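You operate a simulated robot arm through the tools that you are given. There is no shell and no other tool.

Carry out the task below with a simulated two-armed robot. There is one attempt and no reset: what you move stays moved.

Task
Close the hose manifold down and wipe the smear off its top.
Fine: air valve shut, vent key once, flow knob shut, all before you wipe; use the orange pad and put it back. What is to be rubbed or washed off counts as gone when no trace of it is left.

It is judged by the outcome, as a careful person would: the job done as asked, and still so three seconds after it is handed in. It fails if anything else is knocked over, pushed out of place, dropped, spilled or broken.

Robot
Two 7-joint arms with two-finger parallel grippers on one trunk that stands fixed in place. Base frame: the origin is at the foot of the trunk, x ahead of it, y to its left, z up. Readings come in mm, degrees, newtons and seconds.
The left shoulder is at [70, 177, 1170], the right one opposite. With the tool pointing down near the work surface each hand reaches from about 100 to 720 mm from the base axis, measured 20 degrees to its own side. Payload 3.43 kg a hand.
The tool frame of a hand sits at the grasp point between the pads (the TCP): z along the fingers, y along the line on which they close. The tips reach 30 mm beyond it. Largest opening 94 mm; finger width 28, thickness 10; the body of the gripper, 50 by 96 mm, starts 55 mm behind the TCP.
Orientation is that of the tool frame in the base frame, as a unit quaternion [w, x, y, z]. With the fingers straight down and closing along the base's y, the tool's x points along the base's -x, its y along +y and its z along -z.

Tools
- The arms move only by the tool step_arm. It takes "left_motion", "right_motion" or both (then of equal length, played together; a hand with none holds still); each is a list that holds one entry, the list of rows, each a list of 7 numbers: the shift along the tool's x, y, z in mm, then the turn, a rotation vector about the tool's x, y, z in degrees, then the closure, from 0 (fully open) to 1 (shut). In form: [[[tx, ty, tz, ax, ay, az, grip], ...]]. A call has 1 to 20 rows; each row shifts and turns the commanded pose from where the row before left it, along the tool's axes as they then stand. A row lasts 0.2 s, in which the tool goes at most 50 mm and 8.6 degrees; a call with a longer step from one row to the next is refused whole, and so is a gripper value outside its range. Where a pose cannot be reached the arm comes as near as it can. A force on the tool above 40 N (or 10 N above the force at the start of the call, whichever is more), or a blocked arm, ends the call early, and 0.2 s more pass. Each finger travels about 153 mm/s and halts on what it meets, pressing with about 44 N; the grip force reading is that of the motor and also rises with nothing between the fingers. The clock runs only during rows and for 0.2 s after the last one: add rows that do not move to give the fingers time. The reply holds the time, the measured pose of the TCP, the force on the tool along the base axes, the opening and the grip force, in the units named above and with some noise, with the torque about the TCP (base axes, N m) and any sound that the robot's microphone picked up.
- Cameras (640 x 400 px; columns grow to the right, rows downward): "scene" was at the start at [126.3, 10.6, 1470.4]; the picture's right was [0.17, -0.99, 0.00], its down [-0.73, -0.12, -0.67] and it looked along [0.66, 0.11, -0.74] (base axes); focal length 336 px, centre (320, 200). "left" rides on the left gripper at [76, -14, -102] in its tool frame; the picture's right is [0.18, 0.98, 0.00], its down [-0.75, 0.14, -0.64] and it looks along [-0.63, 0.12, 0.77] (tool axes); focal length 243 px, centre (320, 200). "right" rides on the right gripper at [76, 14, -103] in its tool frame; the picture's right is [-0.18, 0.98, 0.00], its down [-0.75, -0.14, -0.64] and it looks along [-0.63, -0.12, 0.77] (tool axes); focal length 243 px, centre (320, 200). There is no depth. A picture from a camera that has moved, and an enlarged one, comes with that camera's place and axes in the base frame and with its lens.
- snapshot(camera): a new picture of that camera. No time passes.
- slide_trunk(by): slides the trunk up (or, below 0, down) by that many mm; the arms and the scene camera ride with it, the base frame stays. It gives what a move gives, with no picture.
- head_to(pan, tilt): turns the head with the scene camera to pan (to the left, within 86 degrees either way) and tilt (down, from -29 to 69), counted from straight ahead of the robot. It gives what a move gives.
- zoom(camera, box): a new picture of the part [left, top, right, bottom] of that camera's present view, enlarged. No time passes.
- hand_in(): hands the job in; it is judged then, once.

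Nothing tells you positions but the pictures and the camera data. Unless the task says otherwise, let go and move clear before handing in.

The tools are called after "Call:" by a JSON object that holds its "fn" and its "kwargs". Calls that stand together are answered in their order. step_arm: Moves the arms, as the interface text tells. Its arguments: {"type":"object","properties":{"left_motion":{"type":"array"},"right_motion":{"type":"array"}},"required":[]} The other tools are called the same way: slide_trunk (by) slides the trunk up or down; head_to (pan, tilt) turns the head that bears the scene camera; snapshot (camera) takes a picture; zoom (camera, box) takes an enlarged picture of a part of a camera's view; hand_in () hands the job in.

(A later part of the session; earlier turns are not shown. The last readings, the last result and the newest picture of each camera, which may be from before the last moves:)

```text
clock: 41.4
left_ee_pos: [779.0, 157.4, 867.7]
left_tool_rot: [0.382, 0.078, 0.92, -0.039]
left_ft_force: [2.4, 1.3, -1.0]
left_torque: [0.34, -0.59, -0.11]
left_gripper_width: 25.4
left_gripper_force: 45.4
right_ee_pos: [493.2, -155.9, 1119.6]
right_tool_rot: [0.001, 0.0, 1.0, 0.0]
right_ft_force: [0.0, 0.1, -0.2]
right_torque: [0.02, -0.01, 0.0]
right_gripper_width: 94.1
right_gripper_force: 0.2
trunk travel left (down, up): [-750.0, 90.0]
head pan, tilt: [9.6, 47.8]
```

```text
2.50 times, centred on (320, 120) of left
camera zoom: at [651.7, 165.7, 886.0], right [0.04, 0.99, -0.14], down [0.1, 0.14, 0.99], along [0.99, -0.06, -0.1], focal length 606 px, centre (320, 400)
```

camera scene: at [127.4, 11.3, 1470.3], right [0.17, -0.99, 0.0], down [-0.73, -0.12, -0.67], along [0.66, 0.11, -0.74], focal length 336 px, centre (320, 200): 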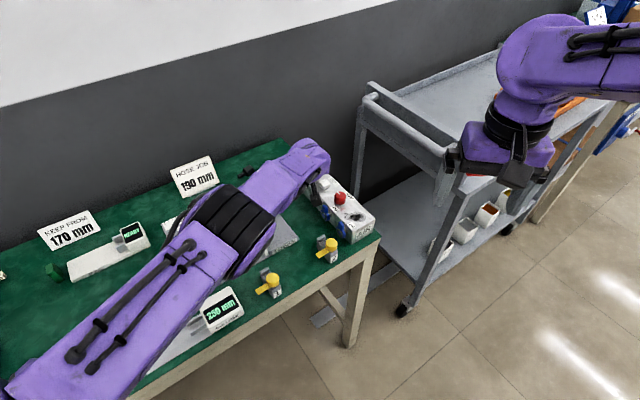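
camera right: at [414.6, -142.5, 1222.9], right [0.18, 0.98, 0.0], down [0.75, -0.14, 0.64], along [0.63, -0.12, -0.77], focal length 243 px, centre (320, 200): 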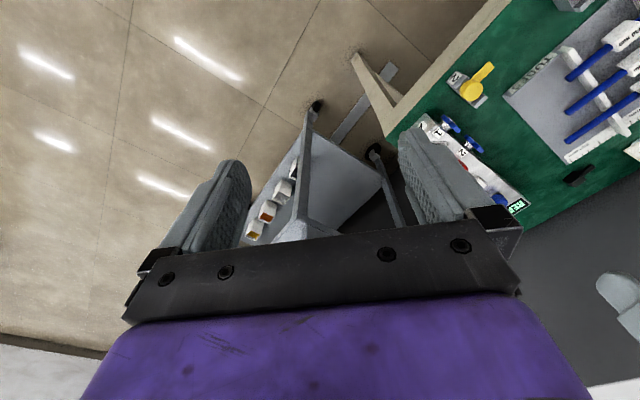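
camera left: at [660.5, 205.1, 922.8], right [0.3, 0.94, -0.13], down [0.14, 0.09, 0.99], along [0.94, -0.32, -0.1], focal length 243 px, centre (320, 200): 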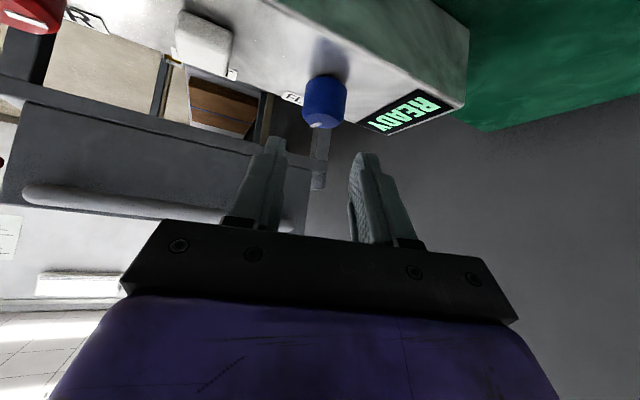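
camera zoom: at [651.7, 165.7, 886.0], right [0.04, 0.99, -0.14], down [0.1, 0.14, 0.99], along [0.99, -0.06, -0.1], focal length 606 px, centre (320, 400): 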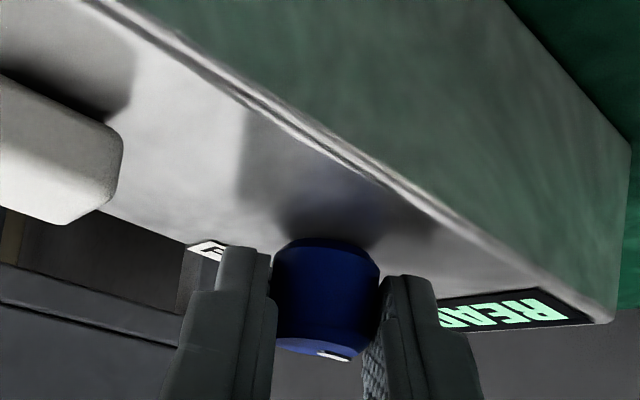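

Torque is just starting to appear (-0.11). I'll turn a bit more to make sure it is against its stop.

Call:
{"fn": "step_arm", "kwargs": {"left_motion": [[[0, -1.1, 0, -3.55, 0, -3.52, 0.85], [0, -1.1, 0, -3.55, 0, -3.52, 0.85], [0, 0, 0, 0, 0, 0, 0.85]]]}}

Call:
{"fn": "zoom", "kwargs": {"camera": "left", "box": [230, 40, 410, 200]}}

```text
clock: 42.2
left_ee_pos: [778.5, 154.4, 867.9]
left_tool_rot: [0.383, -0.002, 0.924, -0.005]
left_ft_force: [-1.9, -1.0, 0.2]
left_torque: [0.11, -0.17, -0.32]
left_gripper_width: 25.5
left_gripper_force: 44.9
right_ee_pos: [491.1, -155.8, 1120.6]
right_tool_rot: [-0.001, -0.001, 1.0, 0.0]
right_ft_force: [0.0, -0.1, -0.1]
right_torque: [0.02, -0.03, 0.02]
right_gripper_width: 93.8
right_gripper_force: 0.1
trunk travel left (down, up): [-750.0, 90.0]
head pan, tilt: [9.6, 47.8]
```

```text
2.50 times, centred on (320, 120) of left
camera zoom: at [651.5, 141.0, 886.5], right [-0.13, 0.98, -0.14], down [0.08, 0.15, 0.99], along [0.99, 0.12, -0.1], focal length 606 px, centre (320, 400)
```

zoom: 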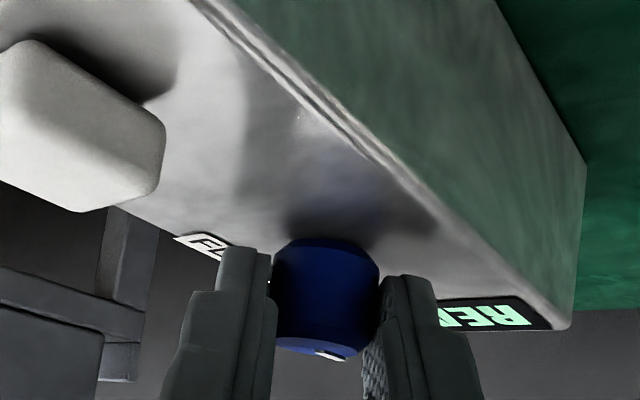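

The torque is at -0.32 with the knob slipping, so FLOW is at its stop. I'll release, lift straight up and verify both knobs.

Call:
{"fn": "step_arm", "kwargs": {"left_motion": [[[0, 0, 0, 0, 0, 0, 0.55], [0, 0, 0, 0, 0, 0, 0.55], [-10.7, 0, -10.6, 0, 0, 0, 0.55], [-17.8, 0, -17.7, 0, 0, 0, 0.55], [-21, 0, -21, 0, 0, 0, 0.55], [-21, 0, -21, 0, 0, 0, 0.55], [0, 0, 0, 0, 0, 0, 0.55]]]}}

Call:
{"fn": "snapshot", "kwargs": {"camera": "left"}}

Call:
{"fn": "zoom", "kwargs": {"camera": "scene", "box": [260, 130, 400, 260]}}

```text
clock: 43.8
left_ee_pos: [778.4, 156.7, 967.0]
left_tool_rot: [0.383, -0.002, 0.924, -0.005]
left_ft_force: [0.7, -0.2, -0.5]
left_torque: [0.0, -0.01, -0.03]
left_gripper_width: 42.4
left_gripper_force: 0.1
right_ee_pos: [491.6, -156.0, 1119.3]
right_tool_rot: [0.0, 0.0, 1.0, 0.0]
right_ft_force: [0.1, 0.0, -0.2]
right_torque: [0.0, -0.01, -0.02]
right_gripper_width: 94.0
right_gripper_force: 0.2
trunk travel left (down, up): [-750.0, 90.0]
head pan, tilt: [9.6, 47.8]
```

```text
taken
camera left: at [652.5, 142.2, 986.0], right [-0.13, 0.98, -0.14], down [0.08, 0.15, 0.99], along [0.99, 0.12, -0.1], focal length 243 px, centre (320, 200)
```

left: 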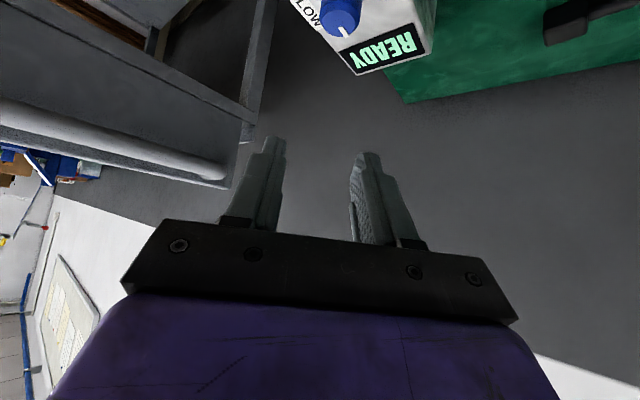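

```text
3.08 times, centred on (330, 195) of scene
camera zoom: at [126.8, 10.7, 1470.3], right [0.17, -0.99, 0.0], down [-0.73, -0.12, -0.67], along [0.66, 0.11, -0.74], focal length 1032 px, centre (289, 215)
```

zoom: 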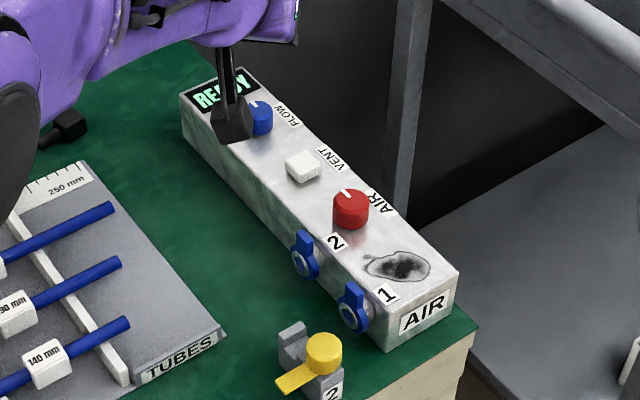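

Both pointers now lie along the box axis in the shut position, and the box is undisturbed. Next I'll retract the left hand, return it to fingers-down, and go look at the orange pad.

Call:
{"fn": "step_arm", "kwargs": {"left_motion": [[[14.1, 16.7, -33, 0, 0, 0, 0.3], [14.1, 16.7, -33, 0, 0, 0, 0.3], [14.1, 16.7, -33, 0, 0, 0, 0.0], [14.1, 16.7, -33, 0, 0, 0, 0.0], [14.1, 16.7, -33, 0, 0, 0, 0.0], [14.1, 16.7, -33, 0, 0, 0, 0.0], [0, 0, 0, 0, 7.5, 0, 0], [0, 0, 0, 0, 7.5, 0, 0], [0, 0, 0, 0, 7.5, 0, 0], [0, 0, 0, 0, 7.5, 0, 0], [0, 0, 0, 0, 7.5, 0, 0], [0, 0, 0, 0, 7.5, 0, 0], [0, 0, 0, 0, 0, 0, 0]]]}}

Call:
{"fn": "snapshot", "kwargs": {"camera": "scene"}}

```text
clock: 46.6
left_ee_pos: [578.1, 258.0, 1048.1]
left_tool_rot: [0.0, 0.0, 1.0, -0.007]
left_ft_force: [0.3, -0.6, -0.6]
left_torque: [-0.01, -0.01, 0.0]
left_gripper_width: 93.8
left_gripper_force: 0.1
right_ee_pos: [491.7, -156.2, 1120.5]
right_tool_rot: [0.0, 0.0, 1.0, 0.0]
right_ft_force: [0.4, 0.0, -0.1]
right_torque: [0.0, 0.01, -0.01]
right_gripper_width: 94.0
right_gripper_force: 0.1
trunk travel left (down, up): [-750.0, 90.0]
head pan, tilt: [9.6, 47.8]
```

```text
taken
camera scene: at [125.8, 10.5, 1470.4], right [0.17, -0.99, 0.0], down [-0.73, -0.12, -0.67], along [0.66, 0.11, -0.74], focal length 336 px, centre (320, 200)
```

scene: 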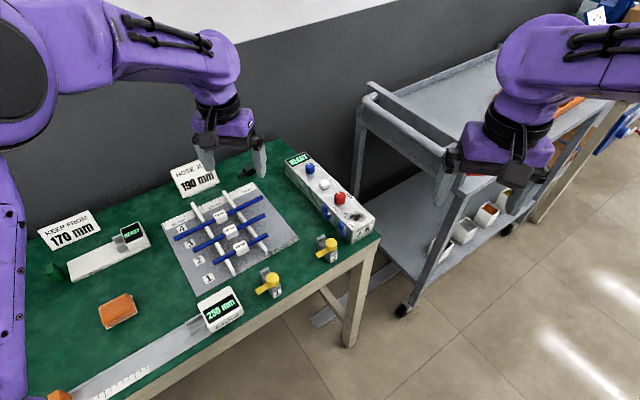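

I'll verify the knobs from this unobstructed view, and move the left hand over the orange pad.

Call:
{"fn": "zoom", "kwargs": {"camera": "scene", "box": [280, 145, 360, 215]}}

Call:
{"fn": "step_arm", "kwargs": {"left_motion": [[[28.75, 26.4, 6, 0, 0, 0, 0], [28.75, 26.4, 6, 0, 0, 0, 0], [28.75, 26.4, 6, 0, 0, 0, 0], [28.75, 26.4, 6, 0, 0, 0, 0], [28.75, 26.4, 6, 0, 0, 0, 0], [28.75, 26.4, 6, 0, 0, 0, 0], [28.75, 26.4, 6, 0, 0, 0, 0], [28.75, 26.4, 6, 0, 0, 0, 0], [0, 0, 0, 0, 0, 0, 0]]]}}

Call:
{"fn": "snapshot", "kwargs": {"camera": "left"}}

Call:
{"fn": "snapshot", "kwargs": {"camera": "scene"}}

```text
5.71 times, centred on (320, 180) of scene
camera zoom: at [125.8, 10.5, 1470.4], right [0.17, -0.99, 0.0], down [-0.73, -0.12, -0.67], along [0.66, 0.11, -0.74], focal length 1917 px, centre (320, 314)
```

zoom: 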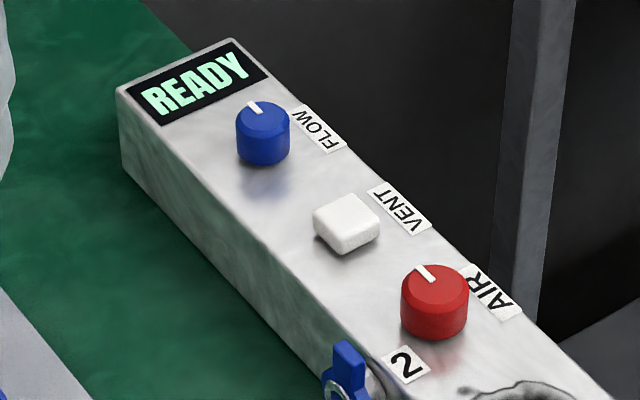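

```text
clock: 48.6
left_ee_pos: [348.1, 468.0, 997.3]
left_tool_rot: [0.0, 0.0, 1.0, -0.005]
left_ft_force: [0.2, -0.4, -0.6]
left_torque: [-0.01, -0.01, 0.03]
left_gripper_width: 94.0
left_gripper_force: 0.1
right_ee_pos: [493.1, -157.4, 1120.2]
right_tool_rot: [0.0, -0.001, 1.0, 0.0]
right_ft_force: [-0.2, -0.4, 0.2]
right_torque: [0.01, 0.04, -0.02]
right_gripper_width: 94.0
right_gripper_force: 0.1
trunk travel left (down, up): [-750.0, 90.0]
head pan, tilt: [9.6, 47.8]
```

```text
taken
camera left: at [271.9, 454.9, 1098.8], right [-0.18, 0.98, -0.01], down [0.75, 0.15, 0.64], along [0.63, 0.11, -0.77], focal length 243 px, centre (320, 200)
```

left: 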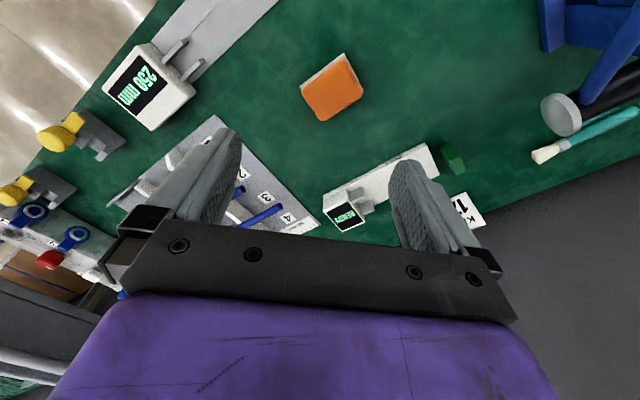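

```text
taken
camera scene: at [126.9, 10.1, 1470.3], right [0.17, -0.99, 0.0], down [-0.73, -0.12, -0.67], along [0.66, 0.11, -0.74], focal length 336 px, centre (320, 200)
```

scene: 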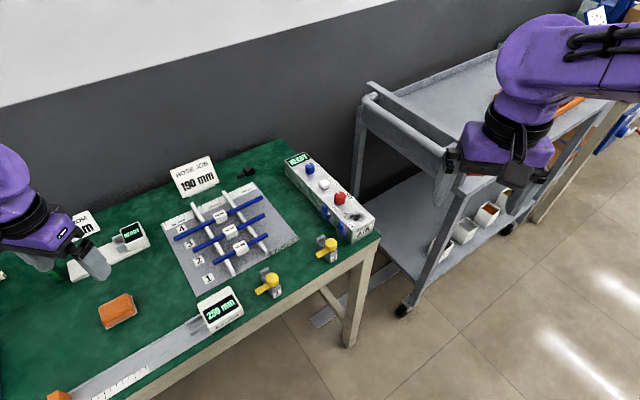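

Both knobs clearly point along the box axis. Now I'll look closely at the pad and whatever it rests on.

Call:
{"fn": "zoom", "kwargs": {"camera": "left", "box": [285, 40, 385, 140]}}

Call:
{"fn": "zoom", "kwargs": {"camera": "scene", "box": [85, 280, 149, 340]}}

Call:
{"fn": "zoom", "kwargs": {"camera": "left", "box": [100, 0, 640, 260]}}

```text
4.00 times, centred on (335, 90) of left
camera zoom: at [271.9, 454.9, 1098.8], right [-0.18, 0.98, -0.01], down [0.75, 0.15, 0.64], along [0.63, 0.11, -0.77], focal length 970 px, centre (260, 640)
```

zoom: 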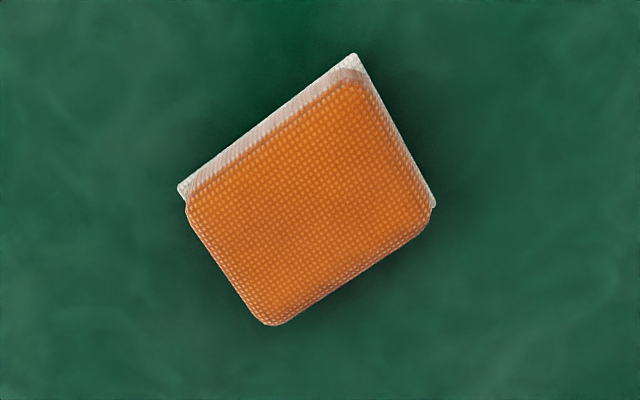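

```text
6.67 times, centred on (117, 310) of scene
camera zoom: at [126.9, 10.1, 1470.3], right [0.17, -0.99, 0.0], down [-0.73, -0.12, -0.67], along [0.66, 0.11, -0.74], focal length 2236 px, centre (1673, -533)
```

zoom: 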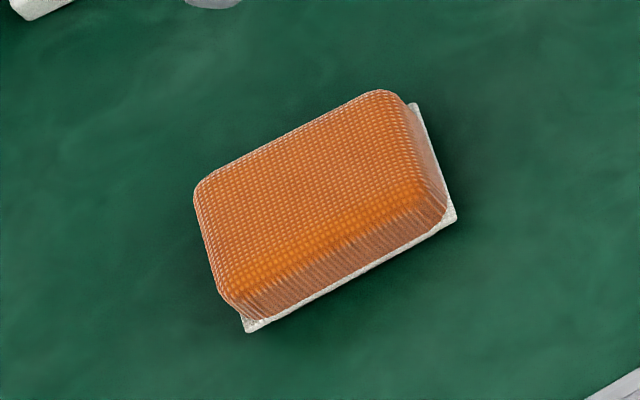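

```text
1.19 times, centred on (370, 130) of left
camera zoom: at [271.9, 454.9, 1098.8], right [-0.18, 0.98, -0.01], down [0.75, 0.15, 0.64], along [0.63, 0.11, -0.77], focal length 288 px, centre (261, 283)
```

zoom: 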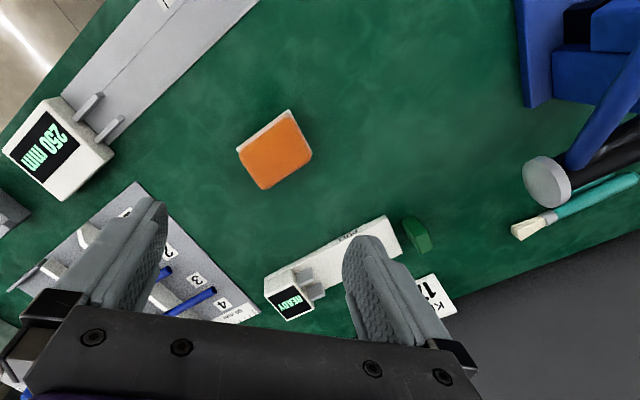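

The pad measures about 64×50 mm and roughly 15 mm tall, centred near (356, 484) on a table at z≈778, with its short side along the 45° diagonal, the same diagonal as the manifold. I'll yaw the hand -45° with a 10° tilt and use that one orientation for pick, wipe and return.

Call:
{"fn": "step_arm", "kwargs": {"left_motion": [[[0, 0, 0, 0, 0, 7.5, 0.2], [0, 0, 0, 0, 0, 7.5, 0.2], [0, 0, 0, 0, 0, 7.5, 0.2], [0, 0, 0, 0, 0, 7.5, 0.2], [0, 0, 0, 0, 0, 7.5, 0.2], [0, 0, 0, 0, 0, 7.5, 0.2], [0, 0, 0, 0, -5, 0, 0.2], [0, 0, 0, 0, -5, 0, 0.2], [0, 0, 0, 0, 0, 0, 0.2]]]}}

Call:
{"fn": "snapshot", "kwargs": {"camera": "left"}}

```text
clock: 50.6
left_ee_pos: [348.9, 467.7, 995.7]
left_tool_rot: [0.083, 0.381, 0.92, -0.038]
left_ft_force: [0.2, -0.1, -0.5]
left_torque: [0.0, -0.01, -0.03]
left_gripper_width: 75.2
left_gripper_force: 0.0
right_ee_pos: [492.3, -156.4, 1120.7]
right_tool_rot: [-0.001, -0.002, 1.0, 0.001]
right_ft_force: [-0.1, -0.3, 0.5]
right_torque: [0.0, 0.01, 0.0]
right_gripper_width: 93.9
right_gripper_force: 0.1
trunk travel left (down, up): [-750.0, 90.0]
head pan, tilt: [9.6, 47.8]
```

```text
taken
camera left: at [272.5, 524.9, 1082.7], right [0.57, 0.82, -0.04], down [0.55, -0.34, 0.77], along [0.62, -0.46, -0.64], focal length 243 px, centre (320, 200)
```

left: 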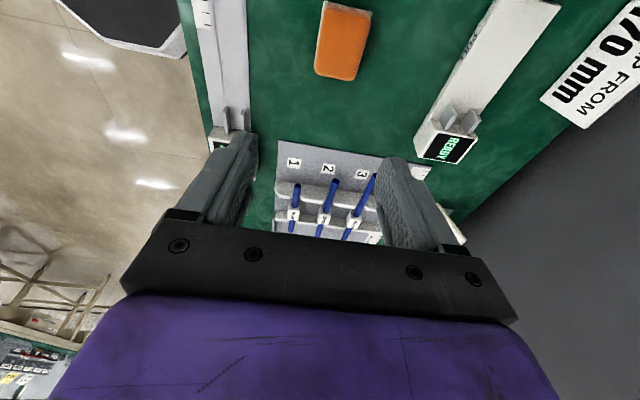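

The fingers are aligned with the pad's sides. I'll move over the pad and lower partway for a better look.

Call:
{"fn": "step_arm", "kwargs": {"left_motion": [[[9.1, 5.8, 37.5, 0, 0, 0, 0.2], [9.1, 5.8, 37.5, 0, 0, 0, 0.2], [9.1, 5.8, 37.5, 0, 0, 0, 0.2], [0, 0, 0, 0, 0, 0, 0.2]]]}}

Call:
{"fn": "snapshot", "kwargs": {"camera": "left"}}

Call:
{"fn": "zoom", "kwargs": {"camera": "left", "box": [240, 20, 420, 180]}}

Call:
{"fn": "zoom", "kwargs": {"camera": "scene", "box": [40, 240, 180, 360]}}

```text
clock: 51.6
left_ee_pos: [353.8, 484.8, 880.4]
left_tool_rot: [0.082, 0.381, 0.92, -0.037]
left_ft_force: [0.5, -0.5, 0.9]
left_torque: [0.0, 0.02, 0.0]
left_gripper_width: 75.0
left_gripper_force: 0.1
right_ee_pos: [492.6, -155.9, 1120.5]
right_tool_rot: [0.0, -0.002, 1.0, 0.0]
right_ft_force: [-0.2, 0.0, 0.0]
right_torque: [0.02, 0.0, 0.01]
right_gripper_width: 94.2
right_gripper_force: 0.0
trunk travel left (down, up): [-750.0, 90.0]
head pan, tilt: [9.6, 47.8]
```

```text
taken
camera left: at [278.7, 541.9, 967.7], right [0.57, 0.82, -0.04], down [0.55, -0.34, 0.77], along [0.62, -0.46, -0.64], focal length 243 px, centre (320, 200)
```

left: 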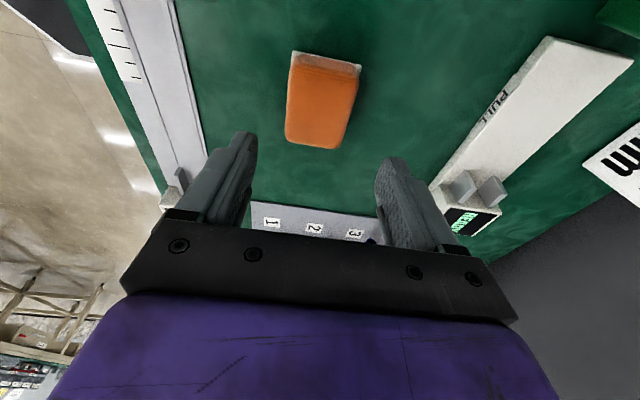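

```text
2.50 times, centred on (330, 100) of left
camera zoom: at [278.7, 541.9, 967.7], right [0.57, 0.82, -0.04], down [0.55, -0.34, 0.77], along [0.62, -0.46, -0.64], focal length 606 px, centre (295, 450)
```

zoom: 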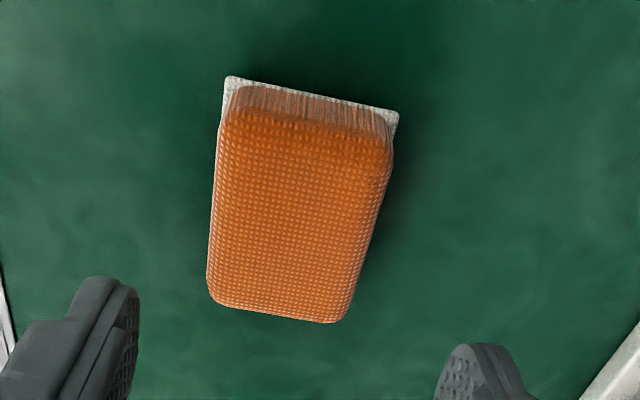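

```text
3.33 times, centred on (110, 300) of scene
camera zoom: at [126.0, 10.4, 1470.4], right [0.17, -0.99, 0.0], down [-0.73, -0.12, -0.67], along [0.66, 0.11, -0.74], focal length 1118 px, centre (1020, -133)
```

zoom: 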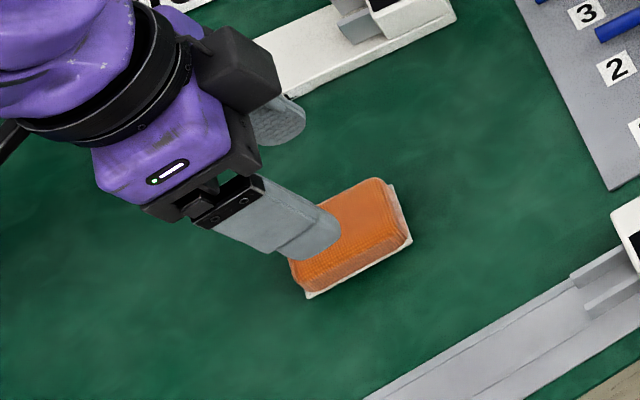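

The pad is centred within a couple of millimetres. I'll apply a small correction and descend to just above its level.

Call:
{"fn": "step_arm", "kwargs": {"left_motion": [[[2.8, -1.75, 16.4, 0, 0, 0, 0.2], [2.8, 0, 16.4, 0, 0, 0, 0.2], [2.8, 0, 16.4, 0, 0, 0, 0.2], [1.6, 0, 9, 0, 0, 0, 0.2], [0, 0, 0, 0, 0, 0, 0.2]]]}}

Call:
{"fn": "zoom", "kwargs": {"camera": "left", "box": [220, 40, 430, 220]}}

Call:
{"fn": "zoom", "kwargs": {"camera": "scene", "box": [60, 260, 180, 360]}}

```text
clock: 52.8
left_ee_pos: [353.4, 482.8, 822.1]
left_tool_rot: [0.082, 0.38, 0.92, -0.039]
left_ft_force: [-0.6, -0.2, -0.6]
left_torque: [-0.02, -0.01, -0.02]
left_gripper_width: 75.2
left_gripper_force: 0.0
right_ee_pos: [491.4, -156.0, 1121.2]
right_tool_rot: [0.0, -0.001, 1.0, 0.0]
right_ft_force: [0.0, 0.1, 0.3]
right_torque: [-0.03, -0.04, 0.02]
right_gripper_width: 94.1
right_gripper_force: 0.1
trunk travel left (down, up): [-750.0, 90.0]
head pan, tilt: [9.6, 47.8]
```

```text
2.22 times, centred on (325, 130) of left
camera zoom: at [277.7, 538.9, 908.4], right [0.57, 0.82, -0.04], down [0.55, -0.34, 0.77], along [0.62, -0.46, -0.64], focal length 539 px, centre (309, 356)
```

zoom: 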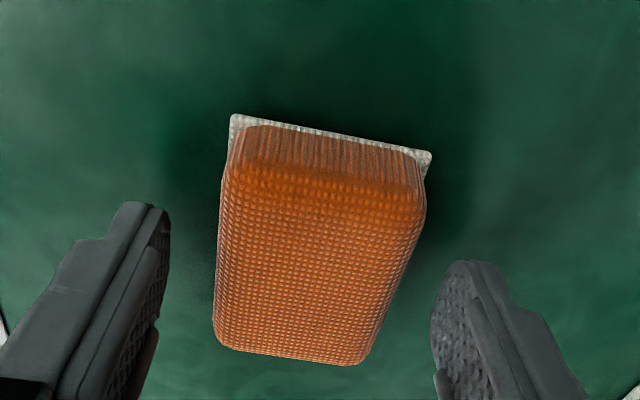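

```text
4.00 times, centred on (120, 310) of scene
camera zoom: at [126.1, 10.5, 1470.4], right [0.17, -0.99, 0.0], down [-0.73, -0.12, -0.67], along [0.66, 0.11, -0.74], focal length 1342 px, centre (1120, -240)
```

zoom: 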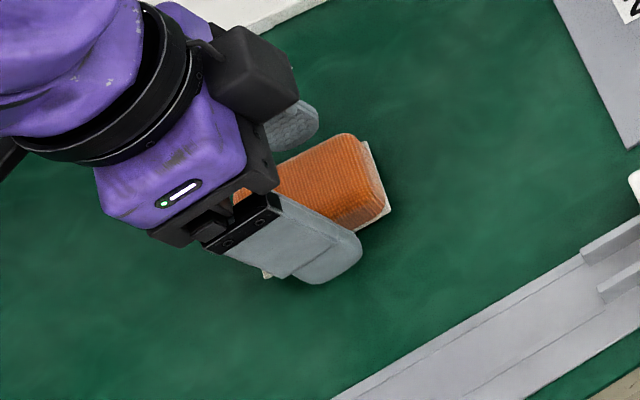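

Centred laterally. I'll go down the last 8 mm and close gently on the pad.

Call:
{"fn": "step_arm", "kwargs": {"left_motion": [[[0.73, 0, 3.9, 0, 0, 0, 0.2], [0.73, 0, 3.9, 0, 0, 0, 0.2], [0, 0, 0, 0, 0, 0, 0.3], [0, 0, 0, 0, 0, 0, 0.38], [0, 0, 0, 0, 0, 0, 0.44], [0, 0, 0, 0, 0, 0, 0.5], [0, 0, 0, 0, 0, 0, 0.56]]]}}

Call:
{"fn": "zoom", "kwargs": {"camera": "left", "box": [220, 40, 430, 220]}}

Call:
{"fn": "zoom", "kwargs": {"camera": "scene", "box": [60, 260, 180, 360]}}

```text
clock: 54.4
left_ee_pos: [353.9, 482.3, 813.1]
left_tool_rot: [0.082, 0.381, 0.92, -0.039]
left_ft_force: [0.1, 0.2, 1.0]
left_torque: [0.0, 0.04, 0.01]
left_gripper_width: 51.0
left_gripper_force: 44.2
right_ee_pos: [492.1, -156.6, 1119.8]
right_tool_rot: [0.0, -0.001, 1.0, 0.0]
right_ft_force: [-0.9, 0.4, -0.4]
right_torque: [-0.01, 0.03, 0.01]
right_gripper_width: 94.0
right_gripper_force: 0.0
trunk travel left (down, up): [-750.0, 90.0]
head pan, tilt: [9.6, 47.8]
```

```text
2.22 times, centred on (325, 130) of left
camera zoom: at [278.2, 539.1, 900.3], right [0.57, 0.82, -0.04], down [0.55, -0.34, 0.77], along [0.62, -0.46, -0.64], focal length 539 px, centre (309, 356)
```

zoom: 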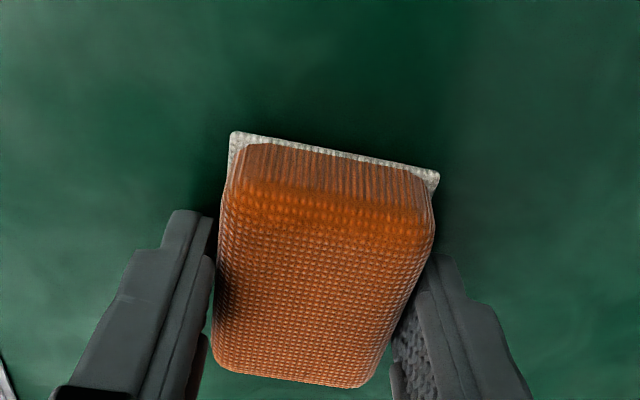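

```text
4.00 times, centred on (120, 310) of scene
camera zoom: at [126.2, 10.9, 1470.4], right [0.17, -0.99, 0.0], down [-0.73, -0.12, -0.67], along [0.66, 0.11, -0.74], focal length 1342 px, centre (1120, -240)
```

zoom: 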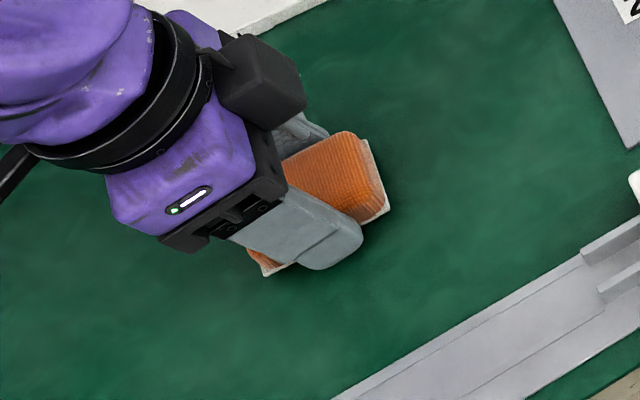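

Gripped at 51 mm. I'll lift it a bit and check that the whole pad (including the white base layer) comes along level.

Call:
{"fn": "step_arm", "kwargs": {"left_motion": [[[-0.9, 0, -4.9, 0, 0, 0, 0.6], [-1.8, 0, -9.8, 0, 0, 0, 0.6], [-5.4, 0, -29.5, 0, 0, 0, 0.6], [-5.4, 0, -29.5, 0, 0, 0, 0.6], [0, 0, 0, 0, 0, 0, 0.6]]]}}

Call:
{"fn": "zoom", "kwargs": {"camera": "left", "box": [220, 40, 430, 220]}}

Call:
{"fn": "zoom", "kwargs": {"camera": "scene", "box": [60, 240, 180, 360]}}

```text
clock: 55.6
left_ee_pos: [354.3, 483.4, 887.1]
left_tool_rot: [0.082, 0.381, 0.92, -0.039]
left_ft_force: [0.2, 0.1, -0.2]
left_torque: [0.01, -0.01, 0.0]
left_gripper_width: 50.9
left_gripper_force: 44.6
right_ee_pos: [492.1, -156.4, 1119.1]
right_tool_rot: [0.0, -0.001, 1.0, 0.0]
right_ft_force: [0.0, 0.4, -0.1]
right_torque: [0.0, -0.02, 0.03]
right_gripper_width: 93.8
right_gripper_force: 0.1
trunk travel left (down, up): [-750.0, 90.0]
head pan, tilt: [9.6, 47.8]
```

```text
2.22 times, centred on (325, 130) of left
camera zoom: at [278.7, 540.1, 975.2], right [0.57, 0.82, -0.04], down [0.55, -0.34, 0.77], along [0.62, -0.46, -0.64], focal length 539 px, centre (309, 356)
```

zoom: 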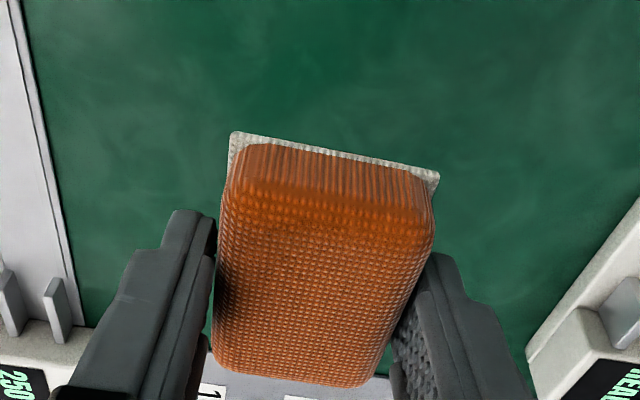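

```text
3.33 times, centred on (120, 300) of scene
camera zoom: at [126.9, 11.6, 1470.3], right [0.17, -0.99, 0.0], down [-0.73, -0.12, -0.67], along [0.66, 0.11, -0.74], focal length 1118 px, centre (987, -133)
```

zoom: 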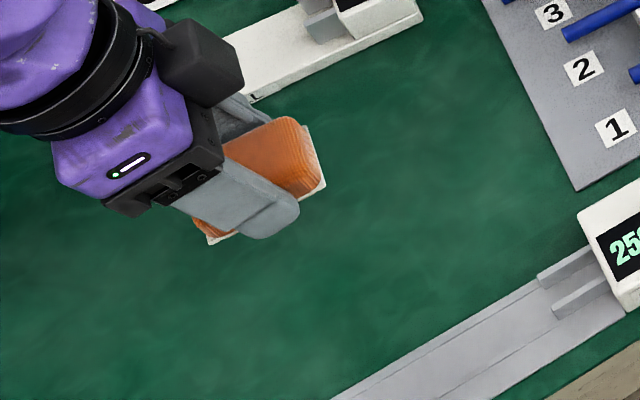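

The whole pad, base layer included, came up level and firmly held. I'll raise it and carry it over to the manifold at a safe height, keeping this orientation.

Call:
{"fn": "step_arm", "kwargs": {"left_motion": [[[-6.6, 0, -35.9, 0, 0, 0, 0.6], [-6.6, 0, -35.9, 0, 0, 0, 0.6], [-40.5, -8.9, 7.5, 0, 0, 0, 0.6], [-40.5, -8.9, 7.5, 0, 0, 0, 0.6], [-40.5, -8.9, 7.5, 0, 0, 0, 0.6], [-40.5, -8.9, 7.5, 0, 0, 0, 0.6], [-40.5, -8.9, 7.5, 0, 0, 0, 0.6], [-40.5, -8.9, 7.5, 0, 0, 0, 0.6], [-40.5, -8.9, 7.5, 0, 0, 0, 0.6], [-40.5, -8.9, 7.5, 0, 0, 0, 0.6], [-40.5, -8.9, 7.5, 0, 0, 0, 0.6], [-40.5, -8.9, 7.5, 0, 0, 0, 0.6], [-40.5, -8.9, 7.5, 0, 0, 0, 0.6], [0, 0, 0, 0, 0, 0, 0.6]]]}}

Call:
{"fn": "snapshot", "kwargs": {"camera": "left"}}

Call:
{"fn": "snapshot", "kwargs": {"camera": "scene"}}

```text
clock: 58.6
left_ee_pos: [604.1, 92.3, 961.6]
left_tool_rot: [0.083, 0.381, 0.92, -0.039]
left_ft_force: [-0.7, -0.1, 0.3]
left_torque: [0.0, -0.02, -0.02]
left_gripper_width: 51.0
left_gripper_force: 44.1
right_ee_pos: [492.6, -156.8, 1120.4]
right_tool_rot: [0.0, -0.001, 1.0, 0.0]
right_ft_force: [-1.1, 0.3, 0.2]
right_torque: [-0.03, -0.02, 0.01]
right_gripper_width: 93.9
right_gripper_force: 0.0
trunk travel left (down, up): [-750.0, 90.0]
head pan, tilt: [9.6, 47.8]
```

```text
taken
camera left: at [528.7, 149.0, 1048.5], right [0.57, 0.82, -0.04], down [0.55, -0.34, 0.77], along [0.62, -0.46, -0.64], focal length 243 px, centre (320, 200)
```

left: 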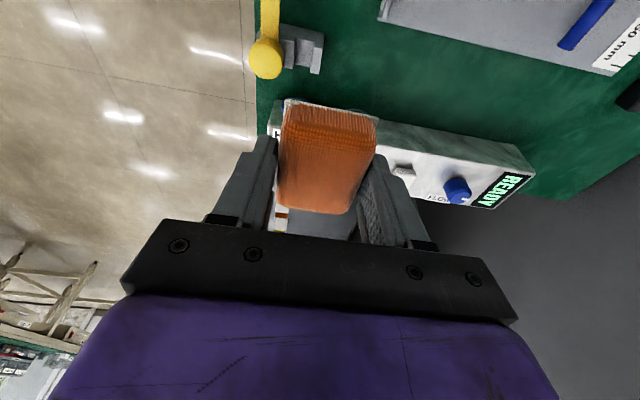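

```text
taken
camera scene: at [125.7, 11.4, 1470.4], right [0.17, -0.99, 0.0], down [-0.73, -0.12, -0.67], along [0.66, 0.11, -0.74], focal length 336 px, centre (320, 200)
```

scene: 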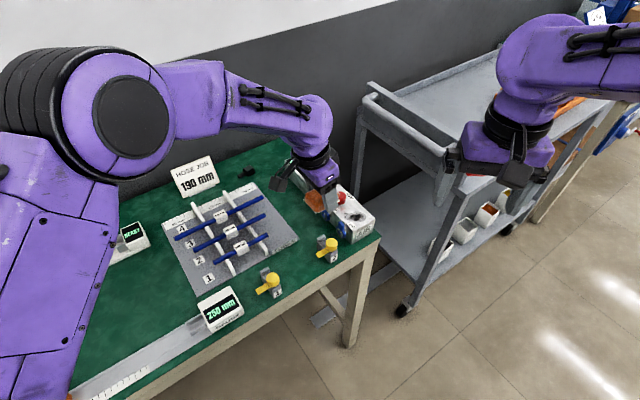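

The pad is near the manifold. I'll move over the smear with the pad bottom about 30 mm above the box top, then check alignment.

Call:
{"fn": "step_arm", "kwargs": {"left_motion": [[[-26, -5.8, 12, 0, 0, 0, 0.6], [-26, -5.8, 20, 0, 0, 0, 0.6], [-17.7, -4.1, 43.6, 0, 0, 0, 0.6], [0, 0, 0, 0, 0, 0, 0.6]]]}}

Call:
{"fn": "snapshot", "kwargs": {"camera": "left"}}

Call:
{"fn": "zoom", "kwargs": {"camera": "scene", "box": [290, 150, 390, 250]}}

Call:
{"fn": "snapshot", "kwargs": {"camera": "right"}}

```text
clock: 59.6
left_ee_pos: [652.0, 21.8, 900.1]
left_tool_rot: [0.083, 0.38, 0.92, -0.037]
left_ft_force: [-0.7, -0.3, 0.0]
left_torque: [0.02, 0.01, 0.02]
left_gripper_width: 50.7
left_gripper_force: 43.9
right_ee_pos: [492.3, -156.3, 1119.8]
right_tool_rot: [0.0, -0.001, 1.0, -0.001]
right_ft_force: [0.2, -0.1, -0.2]
right_torque: [-0.02, -0.02, -0.02]
right_gripper_width: 93.9
right_gripper_force: 0.0
trunk travel left (down, up): [-750.0, 90.0]
head pan, tilt: [9.6, 47.8]
```

```text
taken
camera left: at [575.9, 78.9, 986.9], right [0.57, 0.82, -0.04], down [0.55, -0.34, 0.77], along [0.62, -0.46, -0.64], focal length 243 px, centre (320, 200)
```

left: 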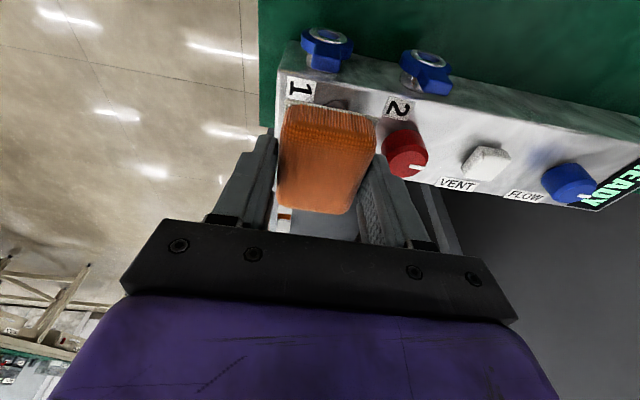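

```text
4.00 times, centred on (340, 200) of scene
camera zoom: at [125.6, 10.7, 1470.5], right [0.17, -0.99, 0.0], down [-0.73, -0.12, -0.67], along [0.66, 0.11, -0.74], focal length 1342 px, centre (240, 200)
```

zoom: 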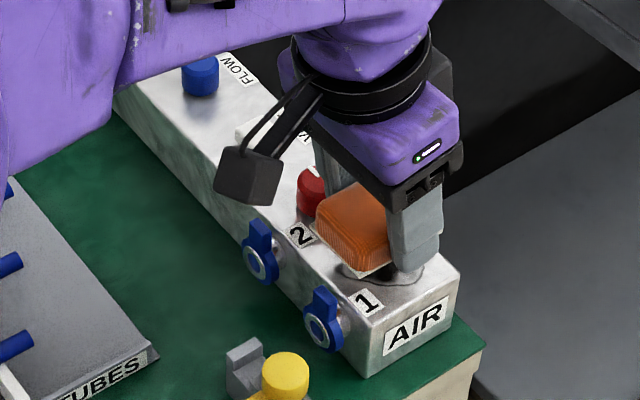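

```text
taken
camera right: at [414.9, -142.6, 1222.8], right [0.18, 0.98, 0.0], down [0.75, -0.14, 0.64], along [0.63, -0.12, -0.77], focal length 243 px, centre (320, 200)
```

right: 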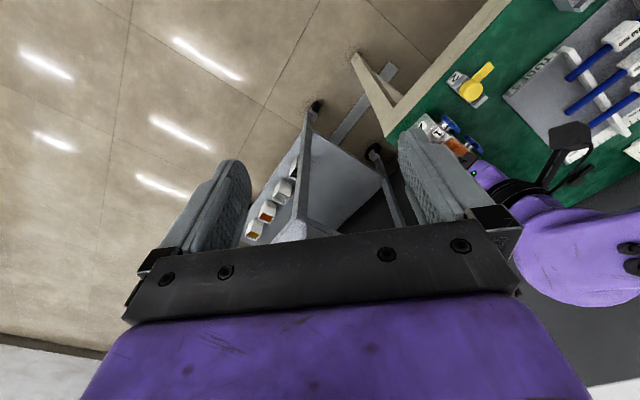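

The pad is lined up over the smear with clearance to the red knob. I'll lower quickly to about 8 mm above, then feel for contact.

Call:
{"fn": "step_arm", "kwargs": {"left_motion": [[[1.9, 0.1, 10.3, 0, 0, 0, 0.6], [1.9, 0.1, 10.3, 0, 0, 0, 0.6], [0.27, 0, 1.5, 0, 0, 0, 0.6], [0.27, 0, 1.5, 0, 0, 0, 0.6], [0.27, 0, 1.5, 0, 0, 0, 0.6], [0, 0, 0, 0, 0, 0, 0.6]]]}}

Call:
{"fn": "zoom", "kwargs": {"camera": "left", "box": [230, 10, 470, 210]}}

Call:
{"fn": "zoom", "kwargs": {"camera": "scene", "box": [310, 170, 390, 250]}}

```text
clock: 61.0
left_ee_pos: [652.5, 22.4, 875.4]
left_tool_rot: [0.082, 0.38, 0.921, -0.039]
left_ft_force: [0.2, -0.3, -0.8]
left_torque: [-0.04, 0.01, -0.05]
left_gripper_width: 50.9
left_gripper_force: 44.2
right_ee_pos: [492.0, -156.9, 1119.5]
right_tool_rot: [0.0, -0.001, 1.0, 0.0]
right_ft_force: [0.6, 0.1, 0.0]
right_torque: [0.02, 0.01, -0.02]
right_gripper_width: 93.9
right_gripper_force: 0.1
trunk travel left (down, up): [-750.0, 90.0]
head pan, tilt: [9.6, 47.8]
```

```text
2.00 times, centred on (350, 110) of left
camera zoom: at [577.0, 80.3, 961.5], right [0.57, 0.82, -0.04], down [0.55, -0.34, 0.77], along [0.62, -0.46, -0.64], focal length 485 px, centre (260, 380)
```

zoom: 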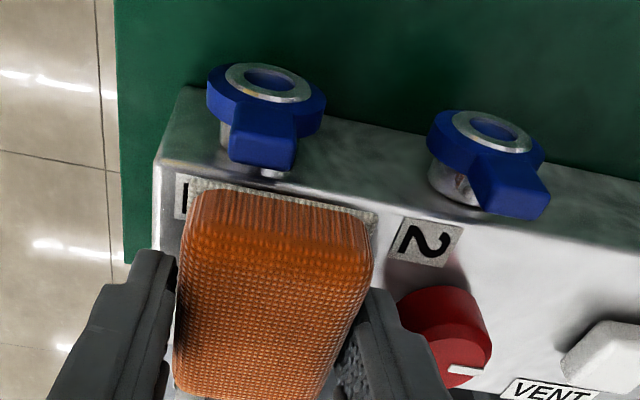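

```text
5.00 times, centred on (350, 210) of scene
camera zoom: at [126.4, 10.5, 1470.4], right [0.17, -0.99, 0.0], down [-0.73, -0.12, -0.67], along [0.66, 0.11, -0.74], focal length 1677 px, centre (170, 150)
```

zoom: 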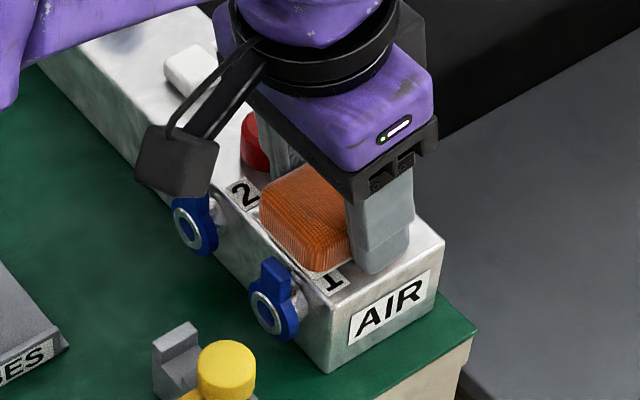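

Nearly touching. I'll lower in 1 mm rows until contact is felt.

Call:
{"fn": "step_arm", "kwargs": {"left_motion": [[[0.18, 0, 0.98, 0, 0, 0, 0.6], [0.18, 0, 0.98, 0, 0, 0, 0.6], [0.18, 0, 0.98, 0, 0, 0, 0.6], [0, 0, 0, 0, 0, 0, 0.6]]]}}

```text
clock: 62.0
left_ee_pos: [652.2, 23.4, 872.0]
left_tool_rot: [0.082, 0.381, 0.92, -0.039]
left_ft_force: [-0.5, 0.5, 0.3]
left_torque: [0.02, -0.03, 0.0]
left_gripper_width: 51.1
left_gripper_force: 44.0
right_ee_pos: [491.9, -155.8, 1121.8]
right_tool_rot: [0.0, -0.001, 1.0, 0.0]
right_ft_force: [0.6, -0.3, -0.1]
right_torque: [0.01, 0.01, 0.02]
right_gripper_width: 94.0
right_gripper_force: 0.0
trunk travel left (down, up): [-750.0, 90.0]
head pan, tilt: [9.6, 47.8]
```

No contact yet. I'll continue down.

Call:
{"fn": "step_arm", "kwargs": {"left_motion": [[[0.18, 0, 0.98, 0, 0, 0, 0.6], [0.18, 0, 0.98, 0, 0, 0, 0.6], [0, 0, 0, 0, 0, 0, 0.6]]]}}

```text
clock: 62.8
left_ee_pos: [651.8, 24.0, 870.6]
left_tool_rot: [0.082, 0.381, 0.92, -0.037]
left_ft_force: [-0.4, 0.3, -0.4]
left_torque: [-0.03, 0.02, 0.0]
left_gripper_width: 50.8
left_gripper_force: 43.5
right_ee_pos: [492.6, -156.4, 1120.4]
right_tool_rot: [0.0, -0.001, 1.0, 0.0]
right_ft_force: [0.8, -0.2, 0.0]
right_torque: [0.03, 0.01, 0.01]
right_gripper_width: 93.8
right_gripper_force: 0.0
trunk travel left (down, up): [-750.0, 90.0]
head pan, tilt: [9.6, 47.8]
```

Call:
{"fn": "step_arm", "kwargs": {"left_motion": [[[0.18, 0, 0.98, 0, 0, 0, 0.6], [0.18, 0, 0.98, 0, 0, 0, 0.6], [0, 0, 0, 0, 0, 0, 0.6]]]}}

Call:
{"fn": "zoom", "kwargs": {"camera": "scene", "box": [310, 170, 390, 250]}}

```text
clock: 63.6
left_ee_pos: [653.1, 23.3, 869.6]
left_tool_rot: [0.084, 0.38, 0.92, -0.038]
left_ft_force: [1.9, -0.7, 9.4]
left_torque: [0.02, 0.07, 0.01]
left_gripper_width: 51.0
left_gripper_force: 43.8
right_ee_pos: [490.4, -156.5, 1120.8]
right_tool_rot: [0.0, -0.001, 1.0, 0.0]
right_ft_force: [0.5, -0.1, 0.1]
right_torque: [0.0, 0.0, 0.0]
right_gripper_width: 93.9
right_gripper_force: 0.1
trunk travel left (down, up): [-750.0, 90.0]
head pan, tilt: [9.6, 47.8]
```

```text
5.00 times, centred on (350, 210) of scene
camera zoom: at [125.1, 10.5, 1470.6], right [0.17, -0.99, 0.0], down [-0.73, -0.12, -0.67], along [0.66, 0.11, -0.74], focal length 1677 px, centre (170, 150)
```

zoom: 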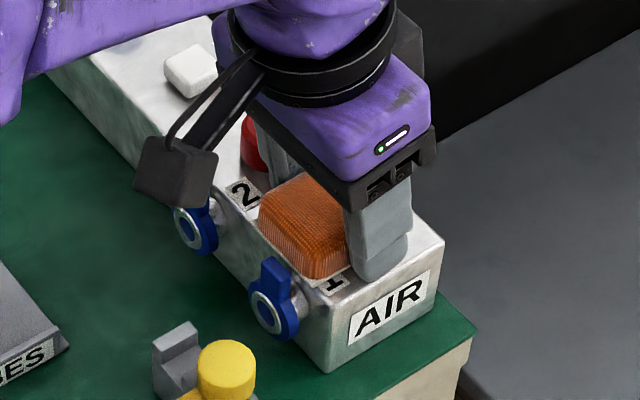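

Contact at z≈869.6 with about 9 N and flat (almost no torque). I'll start rubbing with strokes along the box, shifting sideways between strokes.

Call:
{"fn": "step_arm", "kwargs": {"left_motion": [[[0, -6, 0, 0, 0, 0, 0.6], [0, -6, 0, 0, 0, 0, 0.6], [0, -6, 0, 0, 0, 0, 0.6], [0, 6, 0, 0, 0, 0, 0.6], [0, 6, 0, 0, 0, 0, 0.6], [0, 6, 0, 0, 0, 0, 0.6], [-3.93, 0, 0.73, 0, 0, 0, 0.6], [0, -6, 0, 0, 0, 0, 0.6], [0, -6, 0, 0, 0, 0, 0.6], [0, -6, 0, 0, 0, 0, 0.6], [0, 6, 0, 0, 0, 0, 0.6], [0, 6, 0, 0, 0, 0, 0.6], [0, 6, 0, 0, 0, 0, 0.6], [-3.93, 0, 0.73, 0, 0, 0, 0.6], [0, -6, 0, 0, 0, 0, 0.6], [0, -6, 0, 0, 0, 0, 0.6], [0, -6, 0, 0, 0, 0, 0.6]]]}}

Call:
{"fn": "zoom", "kwargs": {"camera": "scene", "box": [310, 170, 390, 250]}}

Call:
{"fn": "zoom", "kwargs": {"camera": "left", "box": [230, 10, 470, 210]}}

```text
clock: 67.2
left_ee_pos: [645.4, 5.5, 870.0]
left_tool_rot: [0.084, 0.38, 0.92, -0.038]
left_ft_force: [4.5, 1.5, 10.8]
left_torque: [0.21, -0.02, -0.07]
left_gripper_width: 51.2
left_gripper_force: 43.8
right_ee_pos: [491.1, -155.4, 1120.8]
right_tool_rot: [0.001, 0.0, 1.0, 0.0]
right_ft_force: [-0.8, 0.0, -0.7]
right_torque: [0.0, 0.06, 0.0]
right_gripper_width: 94.1
right_gripper_force: 0.0
trunk travel left (down, up): [-750.0, 90.0]
head pan, tilt: [9.6, 47.8]
```

```text
5.00 times, centred on (350, 210) of scene
camera zoom: at [125.3, 11.1, 1470.5], right [0.17, -0.99, 0.0], down [-0.73, -0.12, -0.67], along [0.66, 0.11, -0.74], focal length 1677 px, centre (170, 150)
```

zoom: 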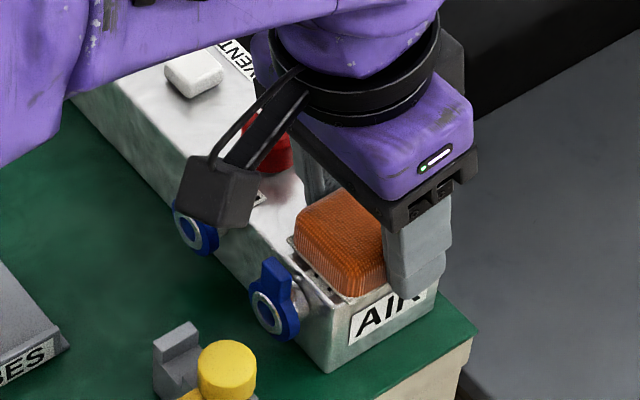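

```text
2.00 times, centred on (350, 110) of left
camera zoom: at [568.9, 62.6, 955.5], right [0.57, 0.82, -0.04], down [0.54, -0.34, 0.77], along [0.62, -0.46, -0.64], focal length 485 px, centre (260, 380)
```

zoom: 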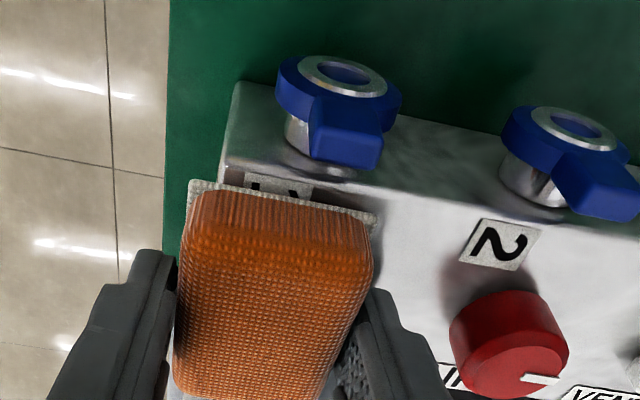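

Rubbing works and the swept area looks clean so far. I'll continue with cross strokes.

Call:
{"fn": "step_arm", "kwargs": {"left_motion": [[[0, 6, 0, 0, 0, 0, 0.6], [0, 6, 0, 0, 0, 0, 0.6], [0, 6, 0, 0, 0, 0, 0.6], [3.93, 0, -0.73, 0, 0, 0, 0.6], [3.93, 0, -0.73, 0, 0, 0, 0.6], [-3.93, 0, 0.73, 0, 0, 0, 0.6], [-3.93, 0, 0.73, 0, 0, 0, 0.6], [-3.93, 0, 0.73, 0, 0, 0, 0.6], [3.93, 0, -0.73, 0, 0, 0, 0.6], [3.93, 0, -0.73, 0, 0, 0, 0.6], [3.93, 0, -0.73, 0, 0, 0, 0.6], [0, -6, 0, 0, 0, 0, 0.6], [-3.93, 0, 0.73, 0, 0, 0, 0.6], [-3.93, 0, 0.73, 0, 0, 0, 0.6], [-3.93, 0, 0.73, 0, 0, 0, 0.6], [3.93, 0, -0.73, 0, 0, 0, 0.6], [3.93, 0, -0.73, 0, 0, 0, 0.6], [3.93, 0, -0.73, 0, 0, 0, 0.6], [0, -6, 0, 0, 0, 0, 0.6]]]}}

Call:
{"fn": "zoom", "kwargs": {"camera": "left", "box": [230, 10, 470, 210]}}

```text
clock: 71.2
left_ee_pos: [643.5, 17.0, 869.1]
left_tool_rot: [0.083, 0.381, 0.92, -0.037]
left_ft_force: [4.5, 4.0, 12.9]
left_torque: [0.1, -0.03, -0.04]
left_gripper_width: 51.1
left_gripper_force: 44.1
right_ee_pos: [490.8, -155.7, 1120.7]
right_tool_rot: [0.001, 0.0, 1.0, 0.0]
right_ft_force: [-0.4, -0.3, 0.0]
right_torque: [0.0, 0.01, 0.01]
right_gripper_width: 94.1
right_gripper_force: 0.0
trunk travel left (down, up): [-750.0, 90.0]
head pan, tilt: [9.6, 47.8]
```

```text
2.00 times, centred on (350, 110) of left
camera zoom: at [567.7, 73.7, 955.3], right [0.57, 0.82, -0.04], down [0.54, -0.34, 0.77], along [0.62, -0.46, -0.64], focal length 485 px, centre (260, 380)
```

zoom: 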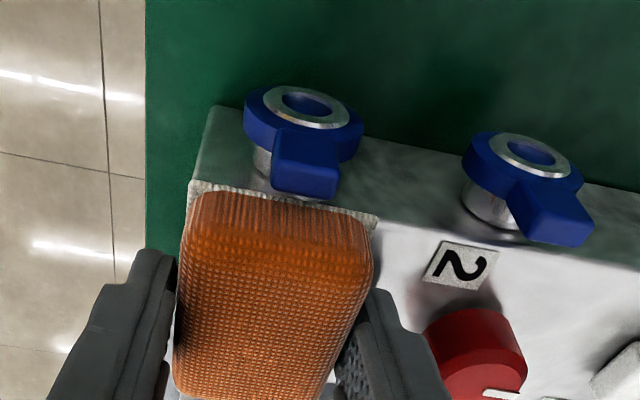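

I'll lift the pad and back away to inspect the surface.

Call:
{"fn": "step_arm", "kwargs": {"left_motion": [[[-3.6, 0, -19.7, 0, 0, 0, 0.6], [-7.2, 0, -39.3, 0, 0, 0, 0.6], [35, 10, -10, 0, 0, 0, 0.6], [35, 10, -10, 0, 0, 0, 0.6], [35, 10, -10, 0, 0, 0, 0.6], [0, 0, 0, 0, 0, 0, 0.6]]]}}

Call:
{"fn": "zoom", "kwargs": {"camera": "scene", "box": [320, 180, 384, 244]}}

Call:
{"fn": "snapshot", "kwargs": {"camera": "scene"}}

Call:
{"fn": "snapshot", "kwargs": {"camera": "left"}}

```text
clock: 72.6
left_ee_pos: [587.9, 112.2, 936.8]
left_tool_rot: [0.082, 0.382, 0.92, -0.039]
left_ft_force: [0.3, 0.5, 0.0]
left_torque: [0.01, -0.01, 0.01]
left_gripper_width: 50.8
left_gripper_force: 43.6
right_ee_pos: [492.5, -155.7, 1120.2]
right_tool_rot: [-0.001, 0.0, 1.0, 0.0]
right_ft_force: [0.8, -0.4, -0.1]
right_torque: [0.02, 0.01, 0.02]
right_gripper_width: 94.0
right_gripper_force: 0.0
trunk travel left (down, up): [-750.0, 90.0]
head pan, tilt: [9.6, 47.8]
```

```text
6.25 times, centred on (352, 212) of scene
camera zoom: at [127.1, 10.0, 1470.3], right [0.17, -0.99, 0.0], down [-0.73, -0.12, -0.67], along [0.66, 0.11, -0.74], focal length 2097 px, centre (120, 125)
```

zoom: 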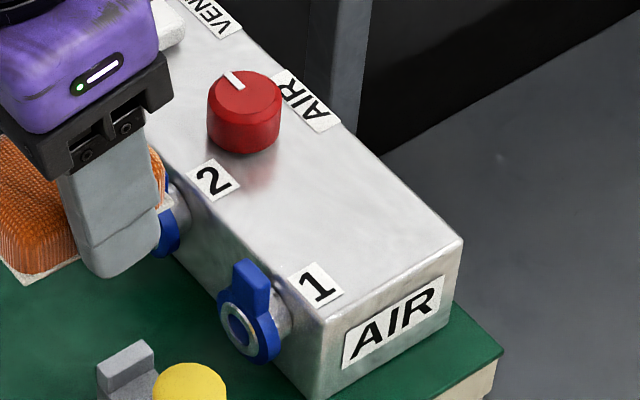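

```text
taken
camera scene: at [127.1, 10.0, 1470.3], right [0.17, -0.99, 0.0], down [-0.73, -0.12, -0.67], along [0.66, 0.11, -0.74], focal length 336 px, centre (320, 200)
```

scene: 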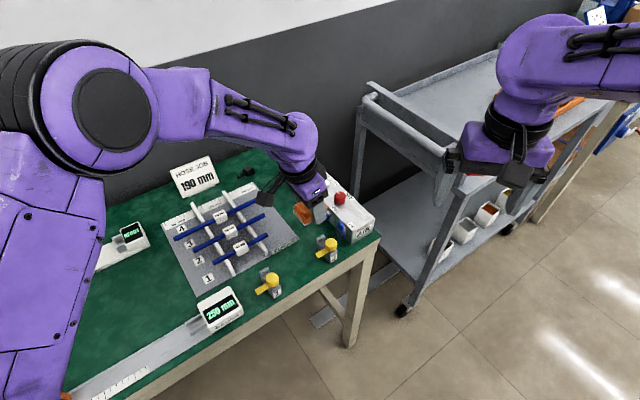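

```text
taken
camera left: at [512.8, 169.5, 1024.6], right [0.57, 0.82, -0.04], down [0.55, -0.34, 0.77], along [0.62, -0.46, -0.64], focal length 243 px, centre (320, 200)
```

left: 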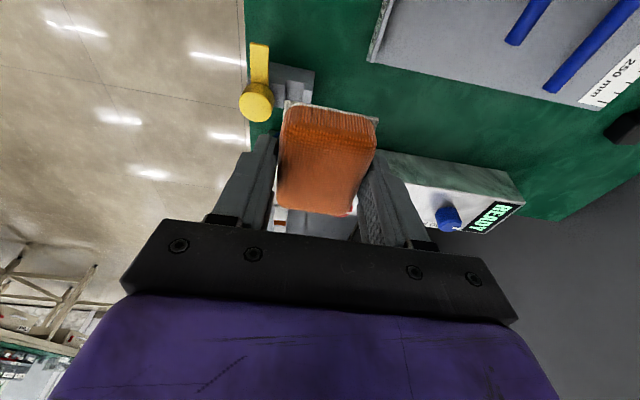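

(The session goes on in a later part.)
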